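You operate a simulated robot arm through the tools that you are given. There is no shell and no other tool. Be economical: measure what you need, move in short steps, check, and stop when the job is done.

Carry out the task below with a simulated robot arm. There is one attempt and no reset: what you move stays moved.

TASK
Put two of the foam scraps from the top of the black mat on the top of the small pallet.
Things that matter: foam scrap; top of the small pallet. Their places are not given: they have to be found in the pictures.

It is judged by the outcome, as a careful person would: the job done as asked, and still so three seconds after it is handed in. It fails if anything else is knocked over, pushed out of place, dropped, spilled or broken.

THE ROBOT
A 7-joint arm with a two-finger parallel gripper, fixed in place. Base frame: the origin is at the foot of the arm, x ahead of it, y to its left, z up; the work surface is at about z = 804. Lengths are in mm, angles in rad, forces in N, time in s.
With the tool pointing down near the work surface it reaches from about 240 to 680 mm from the base axis. Its first joint turns from -1.152 to 1.152 rad. Payload 2.4 kg.
Tool frame: the origin (TCP) lies between the finger pads and is the grasp point; the fingertips stand 30 mm ahead of it; z points along the fingers, y is the line along which they close. The gripper opens to 94 mm. The fingers are 28 mm wide and 10 mm thick; the gripper's body (50 by 96 mm) begins 55 mm behind the TCP.
Orientation is that of the tool frame in the base frame, as a unit quaternion [w, x, y, z]. With the fingers straight down and closing along the base's y, the tool's x points along the base's -x, its y along +y and its z along -z.

THE INTERFACE
- The arm moves only by the tool send_rows. Its argument "moves" is a list of rows, each an object (a shift or turn left out is 0, a gripper value left out holds the last) with "delta_rot": the turn, a rotation vector about the base's x, y, z in units of 90 degrees (1.0 is 90 degrees), a list of three; "travel": the shift along the base's x, y, z in units of 200 mm (1.0 is 200 mm), a list of three; "claw": the finger opening in mm, from 0 to 94. In form: [{"delta_rot": [rx, ry, rz], "travel": [x, y, z], "claw": claw}, ...]. A call has 1 to 8 rows; each row is the pose to reach, as a shift and turn from the pose commanded when the call began. A call with a number of a shift or a turn outside -1 to 1 is refused whole. A row lasts 0.2 s, in which the tool goes at most 50 mm and 0.15 rad; a call with a longer step from one row to the next is refused whole, and so is a gripper value outside its range. A pose out of reach is approached as far as the arm can. The call stops where the force on the tool passes 40 N (or 10 N more than at its start, if that is more) or the arm is blocked; 0.2 s more then pass. The fingers move at their own pace (about 153 mm/s each) and stop on an object; they squeeze with about 21 N. The grip force told is the motor's: it shows also when the fingers shut on nothing. Time passes only in rows, and 0.2 s behind the last, so rows that repeat a pose let the fingers close. It gives the time, the measured TCP pose, the force on the tool (base axes), the opening and the grip force at its end, in the units of the frame above (readings bear some noise), and new pictures: "views" is both (left out), scene, wrist or none.
- Cameras (640 x 400 px; columns grow to the right, rows downward): "scene" is fixed at [40.3, 472.2, 1452.5]; the picture's right is [-0.75, -0.66, 0.00], its down [-0.33, 0.38, -0.86] and it looks along [0.57, -0.65, -0.50] (base axes); focal length 333 px, centre (320, 200). "wrist" rides on the gripper at [-37, 0, -58] in the tool frame; the picture's right is [0.00, -1.00, 0.00], its down [0.97, 0.00, -0.24] and it looks along [0.24, 0.00, 0.97] (tool axes); focal length 218 px, centre (320, 200).
- probe_pixels(camera, pixels): for up to 12 pixels [column, row] of the newest picture of that camera ("zoom" is the newest enlarged one), the place [x, y, z] in the base frame of the surface seen there, good to about 3 mm. No time passes.
- inspect(camera, box): a new picture of the part [left, top, right, bottom] of that camera's present view, enlarged. No time passes.
- hand_in(): hands the job in; it is judged then, once.

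Work in short steps. Measure before you move; look again where a grasp or a placing could have gone wrong, and mend it. You have 60 turns and 120 pictures in all, the two below and enlarged ones among them. Open the gripper and draw the arm clear of the work before you hand the job in, unless the task says otherwise; then end with one line.

The tools are called after "Emit:" as a command line: name --argument value ..., lists and objects as JSON in quotes. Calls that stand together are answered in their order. send_rows: Moves the arm, as the interface text tells. Its arguments: {"type":"object","properties":{"moves":{"type":"array","items":{"type":"object","properties":{"delta_rot":{"type":"array","items":{"type":"number"}},"travel":{"type":"array","items":{"type":"number"}},"claw":{"type":"number"}}}},"views":{"type":"string","enum":["both","scene","wrist","none"]}},"required":["moves"]} The other tools are called the same way: probe_pixels (camera, pixels) gives the place of the surface under pixels of a picture; inspect (camera, box) takes an enlarged picture of a part of a camera's view; hand_in () hands the job in.

At the start:

```text
clock: 0.0
position: [394.0, -138.6, 1109.6]
ee_rot: [0.0, 0.0, 1.0, 0.0]
contact_force: [1.1, 0.5, -0.8]
gripper_width: 94.0
grip_force: 0.0
```

scene: 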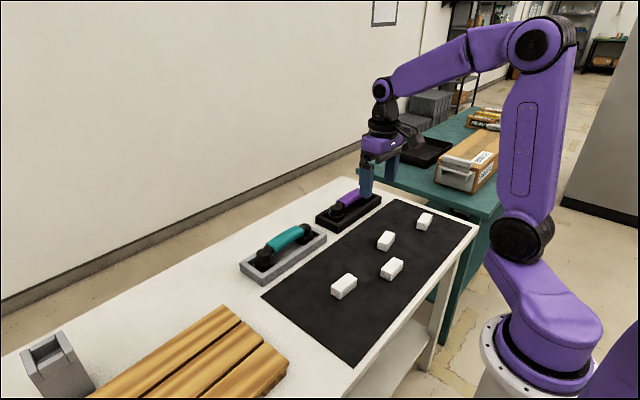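
wrist: 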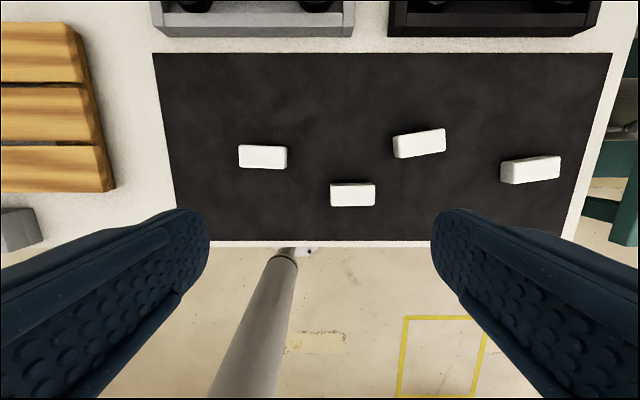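

The wrist picture shows four white scraps on the black mat and a slatted pallet at the left. I'll measure the scraps, the mat and the pallet.

Emit:
probe_pixels --camera "wrist" --pixels '[[262, 155], [240, 147], [286, 168], [353, 193], [333, 185], [373, 205], [420, 142], [530, 168], [200, 220], [60, 55], [60, 110], [60, 170]]'

Emit:
probe_pixels --camera "scene" --pixels '[[343, 280], [391, 265], [385, 238], [425, 218], [190, 335], [220, 350], [240, 370], [280, 365], [222, 308], [55, 345], [285, 240], [350, 200]]'

Emit:
inspect --camera "scene" --box '[300, 190, 460, 310]'

Emit:
inspect --camera "wrist" --box '[220, 110, 400, 222]'

```text
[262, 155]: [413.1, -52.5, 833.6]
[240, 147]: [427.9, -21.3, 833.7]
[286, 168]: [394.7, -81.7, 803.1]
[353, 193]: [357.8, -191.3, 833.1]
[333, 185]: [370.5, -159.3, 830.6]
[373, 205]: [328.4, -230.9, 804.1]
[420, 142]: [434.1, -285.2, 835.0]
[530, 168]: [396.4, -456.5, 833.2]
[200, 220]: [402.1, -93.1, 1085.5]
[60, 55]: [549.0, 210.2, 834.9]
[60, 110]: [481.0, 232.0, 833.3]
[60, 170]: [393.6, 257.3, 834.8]
```

```text
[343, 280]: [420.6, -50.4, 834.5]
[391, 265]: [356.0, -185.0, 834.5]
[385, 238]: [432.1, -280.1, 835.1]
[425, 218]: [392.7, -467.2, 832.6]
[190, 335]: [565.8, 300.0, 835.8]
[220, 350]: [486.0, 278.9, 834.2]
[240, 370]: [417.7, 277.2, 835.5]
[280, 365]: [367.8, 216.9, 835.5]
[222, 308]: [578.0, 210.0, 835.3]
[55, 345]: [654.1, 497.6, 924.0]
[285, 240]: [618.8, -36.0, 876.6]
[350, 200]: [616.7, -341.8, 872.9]
```

```text
3.33 times, centred on (380, 250) of scene
```

zoom: 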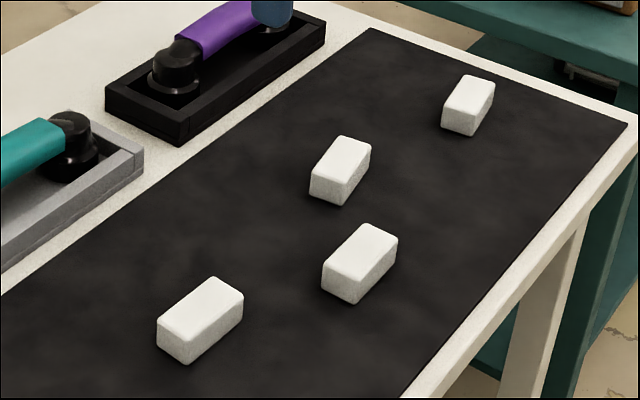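

```text
3.56 times, centred on (310, 166) of wrist
```

zoom: 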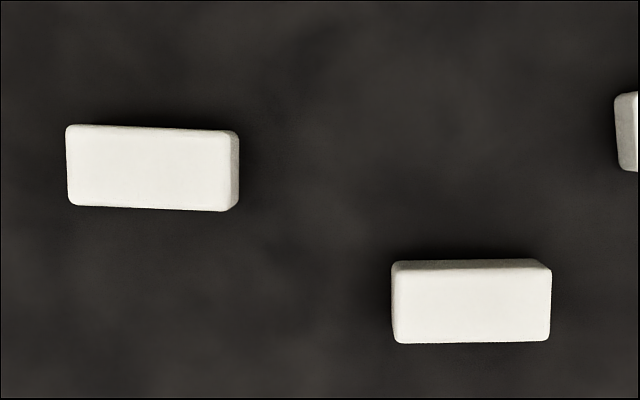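

I'll measure the top corners of the two nearest scraps in the enlarged wrist picture, and the extent of the pallet.

Emit:
probe_pixels --camera "zoom" --pixels '[[72, 130], [72, 202], [225, 138], [225, 205], [150, 168], [398, 272], [400, 337], [545, 273], [544, 336], [470, 303], [233, 170]]'

Emit:
inspect --camera "scene" --box '[0, 280, 320, 400]'

Emit:
probe_pixels --camera "wrist" --pixels '[[75, 28], [100, 140], [112, 188], [10, 28], [10, 188], [60, 87], [60, 145]]'

```text
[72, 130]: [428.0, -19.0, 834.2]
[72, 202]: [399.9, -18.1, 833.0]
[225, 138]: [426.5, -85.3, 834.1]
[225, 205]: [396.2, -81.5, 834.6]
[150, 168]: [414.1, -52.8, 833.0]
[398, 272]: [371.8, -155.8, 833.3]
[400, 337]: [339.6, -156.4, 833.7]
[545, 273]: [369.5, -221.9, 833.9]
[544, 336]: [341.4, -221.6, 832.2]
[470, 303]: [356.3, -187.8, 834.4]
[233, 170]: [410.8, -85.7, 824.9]
```

```text
2.00 times, centred on (160, 340) of scene
```

zoom: 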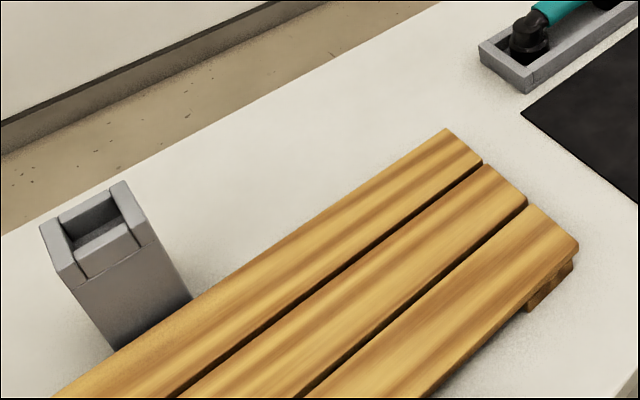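

```text
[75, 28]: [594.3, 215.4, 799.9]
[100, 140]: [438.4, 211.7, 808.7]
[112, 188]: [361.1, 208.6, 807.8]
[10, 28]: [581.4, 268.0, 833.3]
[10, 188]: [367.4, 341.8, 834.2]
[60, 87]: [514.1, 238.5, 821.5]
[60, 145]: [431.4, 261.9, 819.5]
```

Scraps are about 68 mm along y, 31 mm along x, with tops at 834. I'll grip across the short side, so I turn the tool by 90° about z while moving above scrap 1 (412.5, -52).

Emit:
send_rows --moves '[{"delta_rot": [0, 0, 0.09], "travel": [0.012, 0.054, -0.08]}, {"delta_rot": [0, 0, 0.18], "travel": [0.023, 0.108, -0.16]}, {"delta_rot": [0, 0, 0.27], "travel": [0.035, 0.162, -0.24]}, {"delta_rot": [0, 0, 0.36], "travel": [0.046, 0.216, -0.32]}, {"delta_rot": [0, 0, 0.45], "travel": [0.058, 0.27, -0.4]}, {"delta_rot": [0, 0, 0.54], "travel": [0.069, 0.324, -0.48]}, {"delta_rot": [0, 0, 0.63], "travel": [0.081, 0.378, -0.56]}, {"delta_rot": [0, 0, 0.72], "travel": [0.0925, 0.433, -0.64]}]' --views "none"

Emit:
send_rows --moves '[{"delta_rot": [0, 0, 0.09], "travel": [0, 0, -0.08]}, {"delta_rot": [0, 0, 0.18], "travel": [0, 0, -0.16]}, {"delta_rot": [0, 0, 0.25], "travel": [0, 0, -0.24], "claw": 70}, {"delta_rot": [0, 0, 0.25], "travel": [0, 0, -0.3], "claw": 70}, {"delta_rot": [0, 0, 0.25], "travel": [0, 0, -0.3], "claw": 70}]'

```text
clock: 1.8
position: [413.6, -50.9, 981.4]
ee_rot: [0.0, -0.536, 0.844, -0.001]
contact_force: [-0.3, -0.2, -0.2]
gripper_width: 94.0
grip_force: 0.0
```

```text
clock: 3.0
position: [412.2, -52.1, 921.1]
ee_rot: [0.0, -0.69, 0.724, 0.0]
contact_force: [-0.7, 1.0, 0.4]
gripper_width: 70.0
grip_force: 0.0
```

scene: 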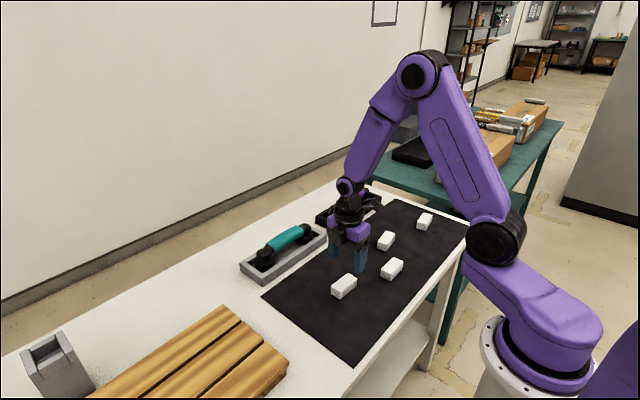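
wrist: 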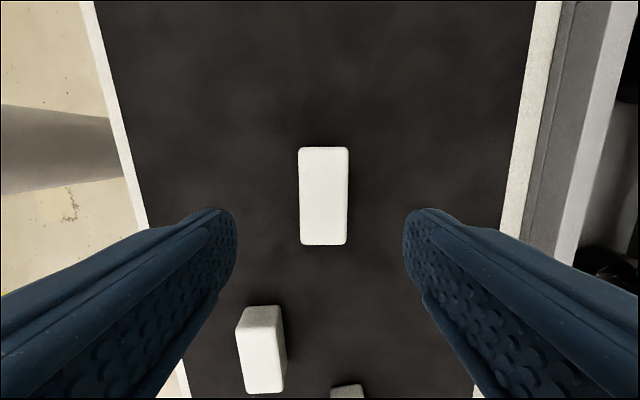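

The scrap is centred between the fingers (col 323) and aligned with them. I'll go down to TCP z about 838 and close.

Emit:
send_rows --moves '[{"travel": [0, 0, -0.12]}, {"travel": [0, 0, -0.24]}, {"travel": [0, 0, -0.34]}, {"travel": [0, 0, -0.415]}, {"travel": [0, 0, -0.415]}, {"travel": [0, 0, -0.415], "claw": 15}, {"travel": [0, 0, -0.415], "claw": 15}, {"travel": [0, 0, -0.415], "claw": 15}]'

```text
clock: 4.8
position: [413.4, -52.2, 837.8]
ee_rot: [0.001, -0.69, 0.724, -0.001]
contact_force: [0.3, 0.2, 8.3]
gripper_width: 32.4
grip_force: 21.3
```

scene: 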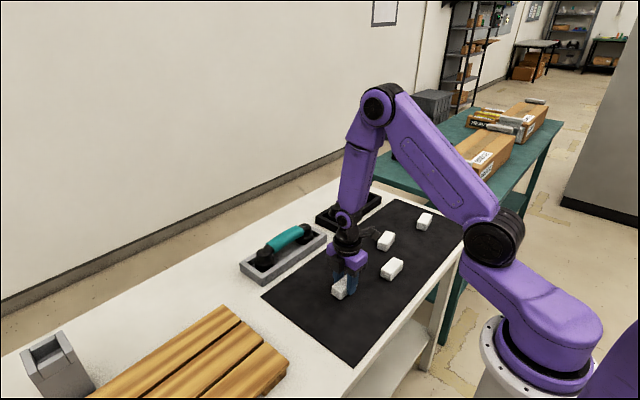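
wrist: 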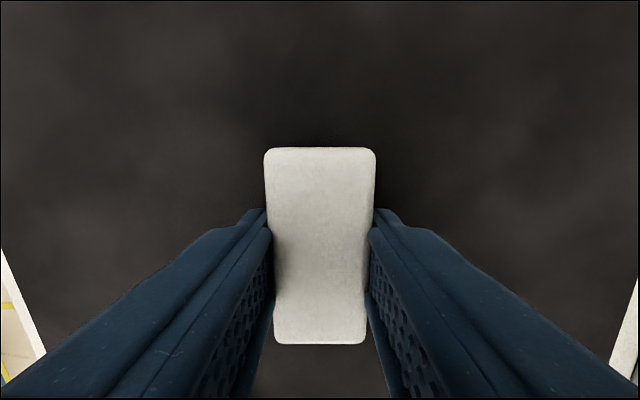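

The scrap is gripped at 32 mm width. I'll lift 100 mm and carry it toward the pallet.

Emit:
send_rows --moves '[{"travel": [0, 0, 0.1]}, {"travel": [0, 0, 0.28]}, {"travel": [0, 0, 0.46]}, {"travel": [0.06, 0.16, 0.5]}, {"travel": [0.12, 0.36, 0.5]}, {"travel": [0.18, 0.56, 0.5]}, {"travel": [0.24, 0.76, 0.5]}, {"travel": [0.3, 0.94, 0.5]}]' --views "none"

Emit:
send_rows --moves '[{"travel": [0, 0.18, 0]}, {"travel": [0, 0.36, 0]}, {"travel": [0, 0.54, 0]}, {"travel": [0, 0.68, 0]}, {"travel": [0, 0.72, 0]}, {"travel": [0, 0.72, 0]}]'

```text
clock: 6.6
position: [473.5, 137.0, 939.5]
ee_rot: [-0.001, -0.69, 0.724, 0.0]
contact_force: [0.3, -0.5, 0.0]
gripper_width: 32.6
grip_force: 20.7
```

```text
clock: 8.0
position: [474.0, 280.3, 938.4]
ee_rot: [0.0, -0.69, 0.723, 0.001]
contact_force: [-0.7, 0.2, -0.3]
gripper_width: 32.8
grip_force: 21.1
```

scene: 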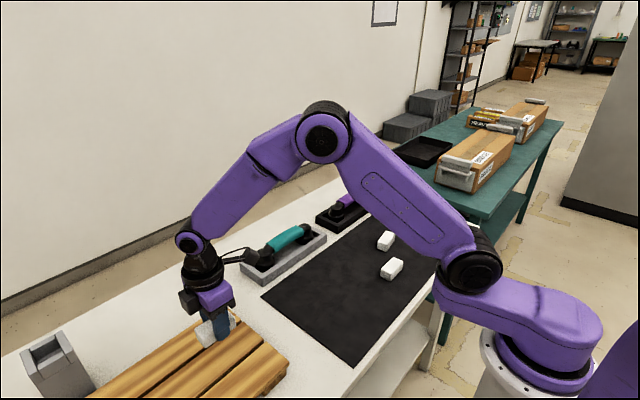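
wrist: 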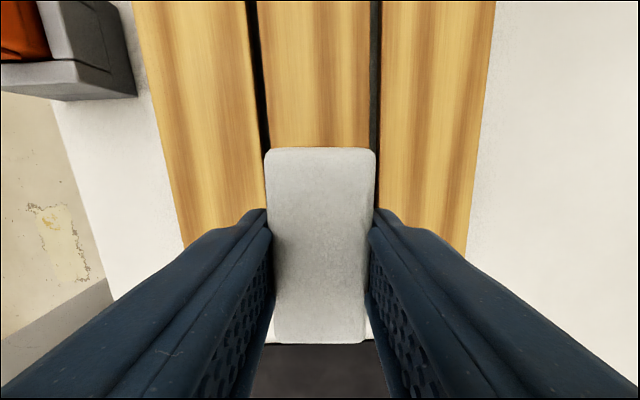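

The scrap is over the middle board. I'll lower it slowly to about z 870 and check the force.

Emit:
send_rows --moves '[{"travel": [0, 0, -0.15]}, {"travel": [0, 0, -0.27]}, {"travel": [0, 0, -0.31]}, {"travel": [0, 0, -0.33]}, {"travel": [0, 0, -0.34]}, {"travel": [0, 0, -0.34]}]'

```text
clock: 9.4
position: [473.0, 281.5, 869.0]
ee_rot: [0.001, -0.69, 0.724, 0.0]
contact_force: [-0.2, -0.1, 0.0]
gripper_width: 32.5
grip_force: 20.8
```

scene: 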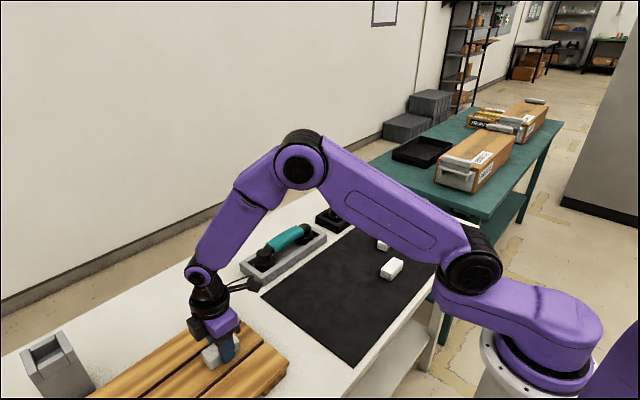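
wrist: 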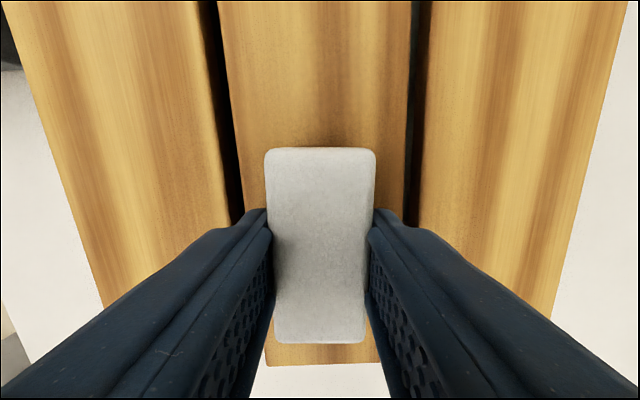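

There's no contact yet, so I'll creep down in 1 mm steps.

Emit:
send_rows --moves '[{"travel": [0, 0, -0.005]}, {"travel": [0, 0, -0.008]}, {"travel": [0, 0, -0.008]}]' --views "none"

```text
clock: 10.2
position: [473.1, 280.7, 868.3]
ee_rot: [0.0, -0.69, 0.724, 0.001]
contact_force: [0.3, 0.2, 1.0]
gripper_width: 32.6
grip_force: 21.3
```

Emit:
send_rows --moves '[{"travel": [0, 0, -0.005]}, {"travel": [0, 0, -0.008]}, {"travel": [0, 0, -0.008]}]' --views "none"

```text
clock: 11.0
position: [472.0, 280.2, 868.2]
ee_rot: [0.001, -0.691, 0.723, -0.001]
contact_force: [-4.1, -3.9, 24.0]
gripper_width: 32.4
grip_force: 21.1
```

The force rose to 24 N, so the scrap is on the board. I'll ease up slightly, open to 62 mm and rise.

Emit:
send_rows --moves '[{"travel": [0, 0, 0.007]}, {"travel": [0, 0, 0.007], "claw": 62}, {"travel": [0, 0, 0.007], "claw": 62}, {"travel": [0, 0, 0.1], "claw": 62}, {"travel": [0, 0, 0.3], "claw": 62}, {"travel": [0, 0, 0.45], "claw": 62}, {"travel": [0, 0, 0.45], "claw": 62}]'

```text
clock: 12.6
position: [473.3, 279.2, 959.2]
ee_rot: [0.0, -0.69, 0.723, 0.001]
contact_force: [-0.5, -0.6, 0.2]
gripper_width: 62.1
grip_force: 0.0
```

scene: 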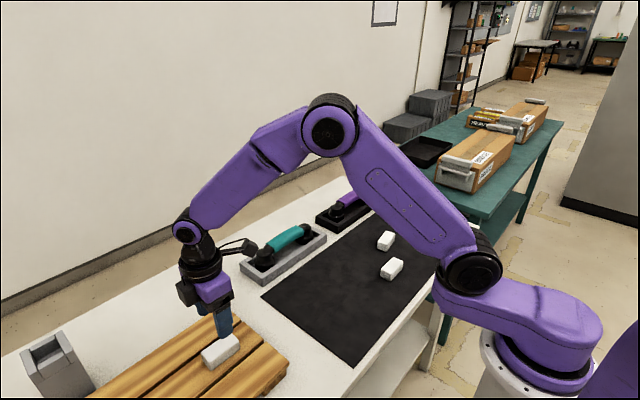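
wrist: 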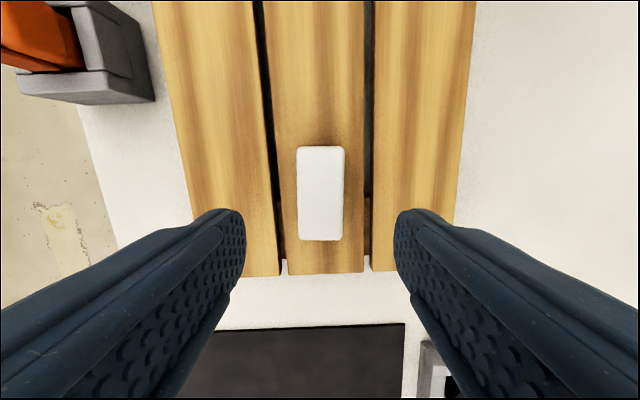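

The scrap lies on the middle board. Now I go to scrap 2 at about (356, -189), adding 0.03 of yaw to be square with it.

Emit:
send_rows --moves '[{"travel": [-0.04, -0.16, 0]}, {"travel": [-0.09, -0.37, 0]}, {"travel": [-0.14, -0.58, 0]}, {"travel": [-0.19, -0.79, 0]}, {"travel": [-0.24, -1.0, 0]}]' --views "none"

Emit:
send_rows --moves '[{"travel": [-0.05, -0.2, 0]}, {"travel": [-0.1, -0.4, 0]}, {"travel": [-0.15, -0.6, 0]}, {"travel": [-0.2, -0.8, 0]}, {"travel": [-0.24, -1.0, 0]}]' --views "none"

Emit:
send_rows --moves '[{"travel": [-0.05, -0.16, 0], "delta_rot": [0, 0, 0.015], "claw": 70}, {"travel": [-0.107, -0.345, -0.1], "delta_rot": [0, 0, 0.03]}, {"travel": [-0.107, -0.345, -0.2], "delta_rot": [0, 0, 0.03]}, {"travel": [-0.107, -0.345, -0.2], "delta_rot": [0, 0, 0.03]}]'

```text
clock: 13.8
position: [424.2, 81.0, 956.8]
ee_rot: [-0.001, -0.69, 0.724, 0.0]
contact_force: [-0.5, -0.1, -0.2]
gripper_width: 61.8
grip_force: 0.1
```

```text
clock: 15.0
position: [376.4, -119.7, 956.6]
ee_rot: [0.0, -0.69, 0.723, 0.001]
contact_force: [0.2, 0.8, 0.3]
gripper_width: 61.8
grip_force: 0.2
```

```text
clock: 16.0
position: [355.4, -188.6, 916.7]
ee_rot: [0.0, -0.707, 0.707, 0.001]
contact_force: [1.0, 0.2, -0.3]
gripper_width: 70.0
grip_force: 0.0
```

scene: 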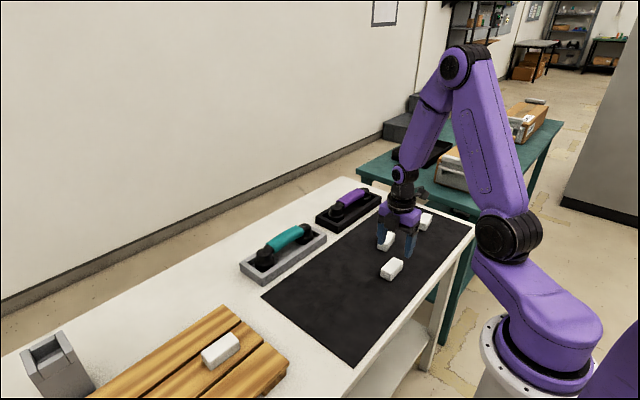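
wrist: 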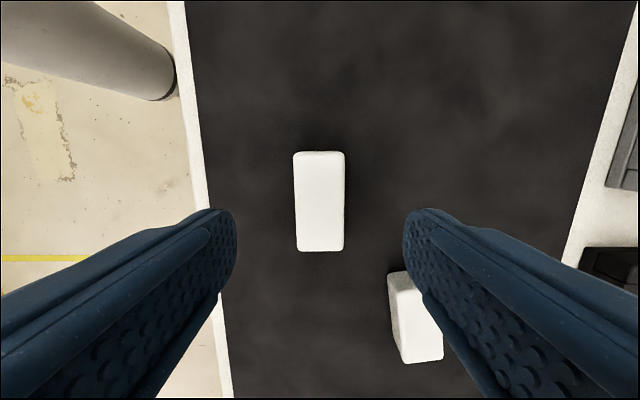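

Scrap 2 is centred (col 319) and square, and its neighbour is clear of the finger path. I'll descend and close.

Emit:
send_rows --moves '[{"travel": [0, 0, -0.12]}, {"travel": [0, 0, -0.24]}, {"travel": [0, 0, -0.34]}, {"travel": [0, 0, -0.39]}, {"travel": [0, 0, -0.39]}, {"travel": [0, 0, -0.39], "claw": 15}, {"travel": [0, 0, -0.39], "claw": 15}, {"travel": [0, 0, -0.39], "claw": 15}]'

```text
clock: 17.8
position: [356.3, -188.8, 839.0]
ee_rot: [0.001, 0.707, -0.707, 0.0]
contact_force: [0.6, 0.4, 2.9]
gripper_width: 32.5
grip_force: 21.4
```

scene: 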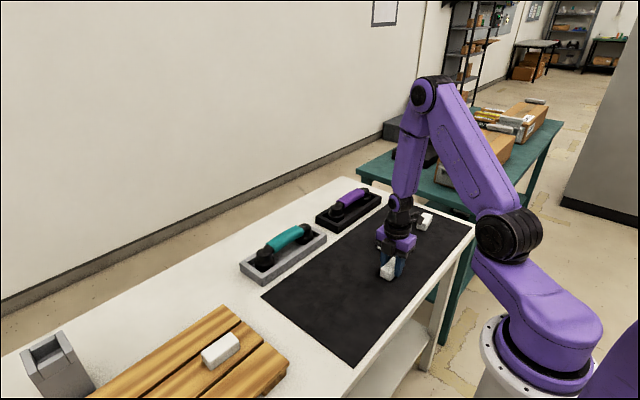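
wrist: 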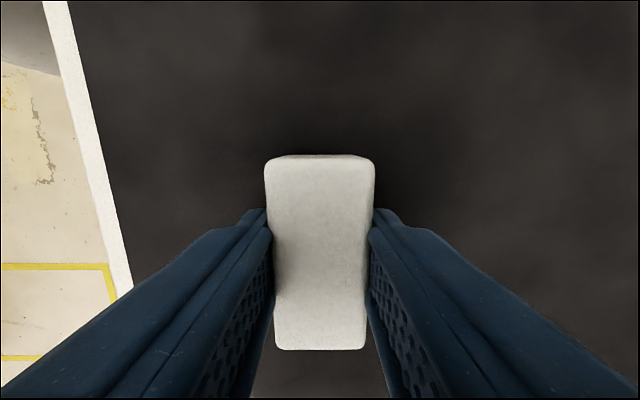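

Scrap 2 is gripped. I'll lift it and carry it to the near board at about (400, 280).

Emit:
send_rows --moves '[{"travel": [0, 0, 0.1]}, {"travel": [0, 0, 0.28]}, {"travel": [0, 0, 0.46]}, {"travel": [0, 0.16, 0.55]}, {"travel": [0, 0.37, 0.55]}, {"travel": [0, 0.58, 0.55]}, {"travel": [0, 0.79, 0.55]}, {"travel": [0, 1.0, 0.55]}]' --views "none"

Emit:
send_rows --moves '[{"travel": [0.04, 0.2, 0]}, {"travel": [0.08, 0.4, 0]}, {"travel": [0.12, 0.6, 0]}, {"travel": [0.16, 0.8, 0]}, {"travel": [0.2, 1.0, 0]}]' --views "none"

Emit:
send_rows --moves '[{"travel": [0, 0.15, 0]}, {"travel": [0.02, 0.3, 0]}, {"travel": [0.02, 0.345, 0]}, {"travel": [0.02, 0.345, 0]}]'

```text
clock: 19.6
position: [353.4, 12.4, 948.7]
ee_rot: [0.0, -0.706, 0.708, 0.0]
contact_force: [-0.8, 0.5, -0.2]
gripper_width: 32.3
grip_force: 21.2
```

```text
clock: 20.8
position: [395.4, 210.2, 948.0]
ee_rot: [-0.001, -0.706, 0.708, 0.001]
contact_force: [0.1, -0.4, -0.3]
gripper_width: 32.3
grip_force: 20.6
```

```text
clock: 21.8
position: [398.6, 281.0, 950.0]
ee_rot: [0.0, -0.707, 0.707, -0.001]
contact_force: [-0.5, -0.1, -0.4]
gripper_width: 32.6
grip_force: 20.4
```

scene: 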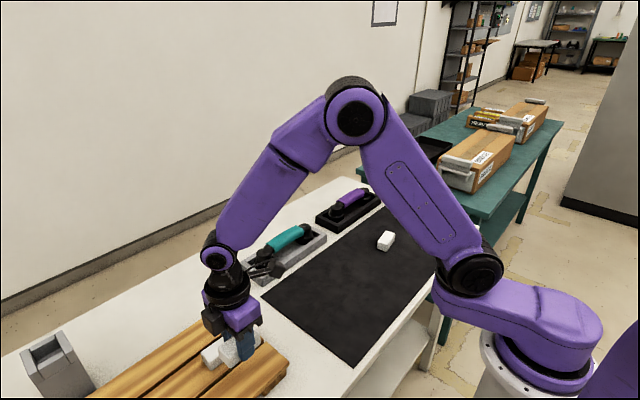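
wrist: 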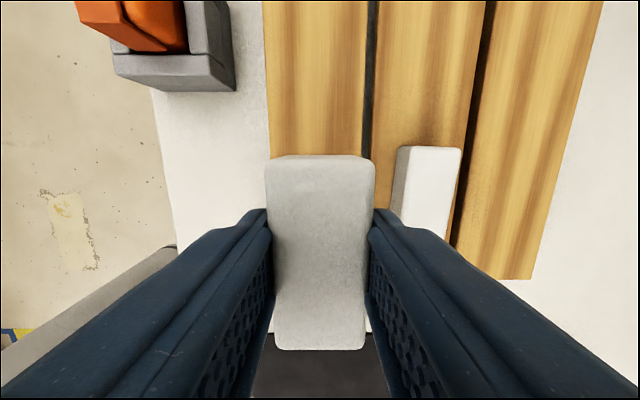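

The scrap is centred over the near board, and the first scrap is about 40 mm clear. I'll lower it.

Emit:
send_rows --moves '[{"travel": [0, 0, -0.15]}, {"travel": [0, 0, -0.29]}, {"travel": [0, 0, -0.36]}, {"travel": [0, 0, -0.385]}, {"travel": [0, 0, -0.395]}, {"travel": [0, 0, -0.4]}, {"travel": [0, 0, -0.4]}]'

```text
clock: 23.4
position: [399.7, 280.5, 868.7]
ee_rot: [0.0, 0.707, -0.707, 0.0]
contact_force: [-0.2, -0.9, 0.3]
gripper_width: 32.4
grip_force: 20.9
```

scene: 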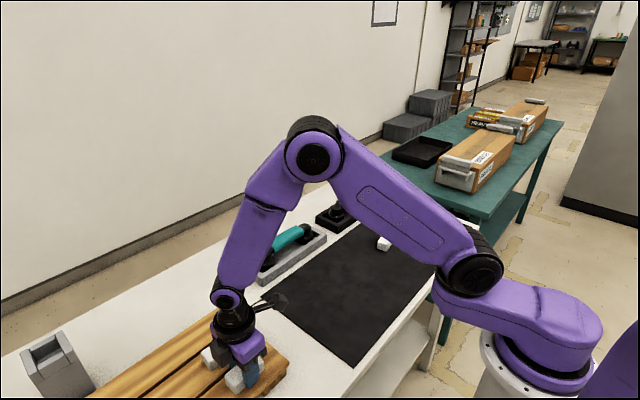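
wrist: 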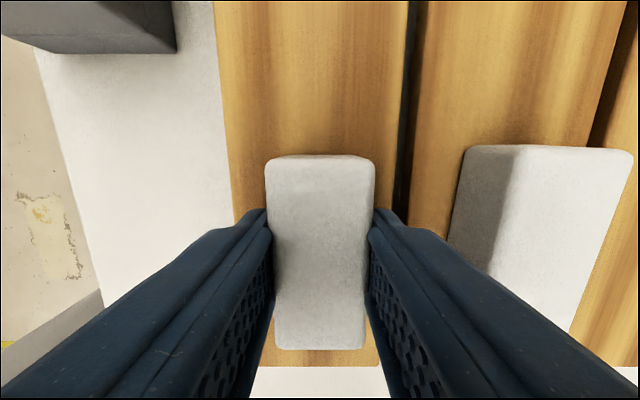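

No contact yet, so I'll creep down 1.2 mm.

Emit:
send_rows --moves '[{"travel": [0, 0, -0.003]}, {"travel": [0, 0, -0.006]}, {"travel": [0, 0, -0.006]}]' --views "none"

```text
clock: 24.2
position: [399.2, 280.7, 868.9]
ee_rot: [0.001, -0.707, 0.708, 0.0]
contact_force: [-1.5, -2.5, 13.8]
gripper_width: 32.4
grip_force: 21.0
```

The contact force is 13.8 N, so the scrap is resting on the board. I'll release with a small opening, rise and draw clear.

Emit:
send_rows --moves '[{"travel": [0, 0, 0.004]}, {"travel": [0, 0, 0.004], "claw": 52}, {"travel": [0, 0, 0.004], "claw": 52}, {"travel": [0, 0, 0.1], "claw": 52}, {"travel": [0, 0, 0.3], "claw": 52}, {"travel": [0, 0, 0.5], "claw": 52}, {"travel": [0, 0, 0.7], "claw": 52}, {"travel": [0, 0, 0.9], "claw": 52}]' --views "none"

Emit:
send_rows --moves '[{"travel": [0, -0.2, 0]}, {"travel": [0, -0.4, 0]}, {"travel": [0, -0.6, 0]}, {"travel": [0, -0.8, 0]}, {"travel": [0, -1.0, 0]}, {"travel": [0, -1.0, 0]}]'

Emit:
inspect --camera "scene" --box '[80, 200, 400, 400]'

```text
clock: 26.0
position: [398.7, 280.3, 1048.6]
ee_rot: [0.0, -0.707, 0.707, 0.0]
contact_force: [0.5, -0.5, -1.2]
gripper_width: 52.0
grip_force: 0.1
```

```text
clock: 27.4
position: [399.6, 79.5, 1048.2]
ee_rot: [0.001, -0.707, 0.708, 0.0]
contact_force: [0.1, 0.2, 0.3]
gripper_width: 52.0
grip_force: 0.0
```

scene: 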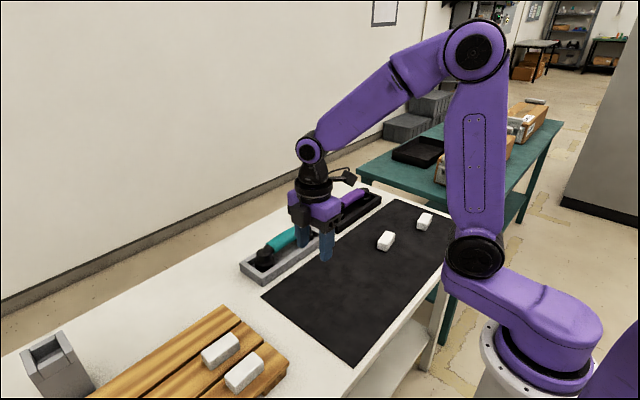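
wrist: 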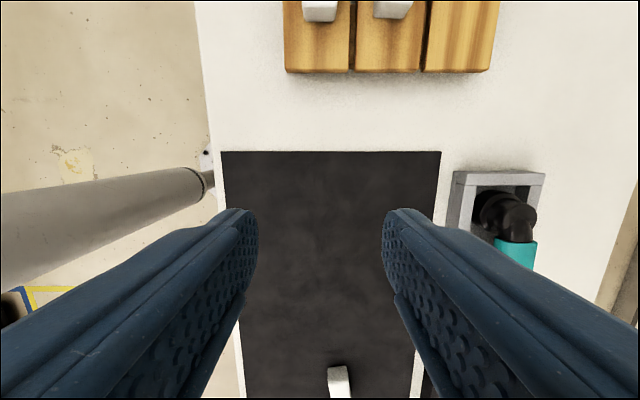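

```text
2.00 times, centred on (240, 300) of scene
```

zoom: 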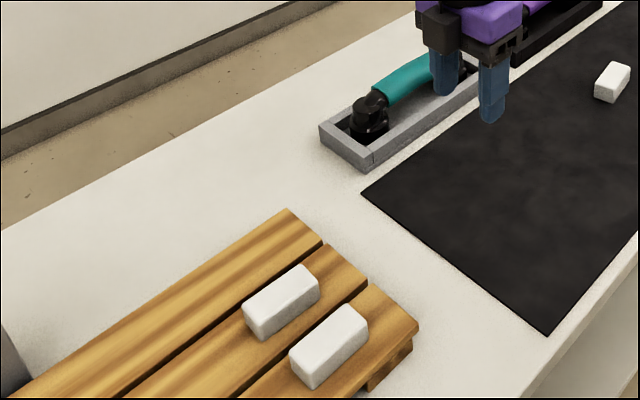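

Both scraps lie flat on the pallet, the other two are still on the mat, and the gripper is open and clear, so I'm handing in.

Emit:
hand_in

```text
The job is handed in.
```

Two foam scraps from the black mat now lie flat on top of the small pallet; the other two are still on the mat, and nothing else was moved.
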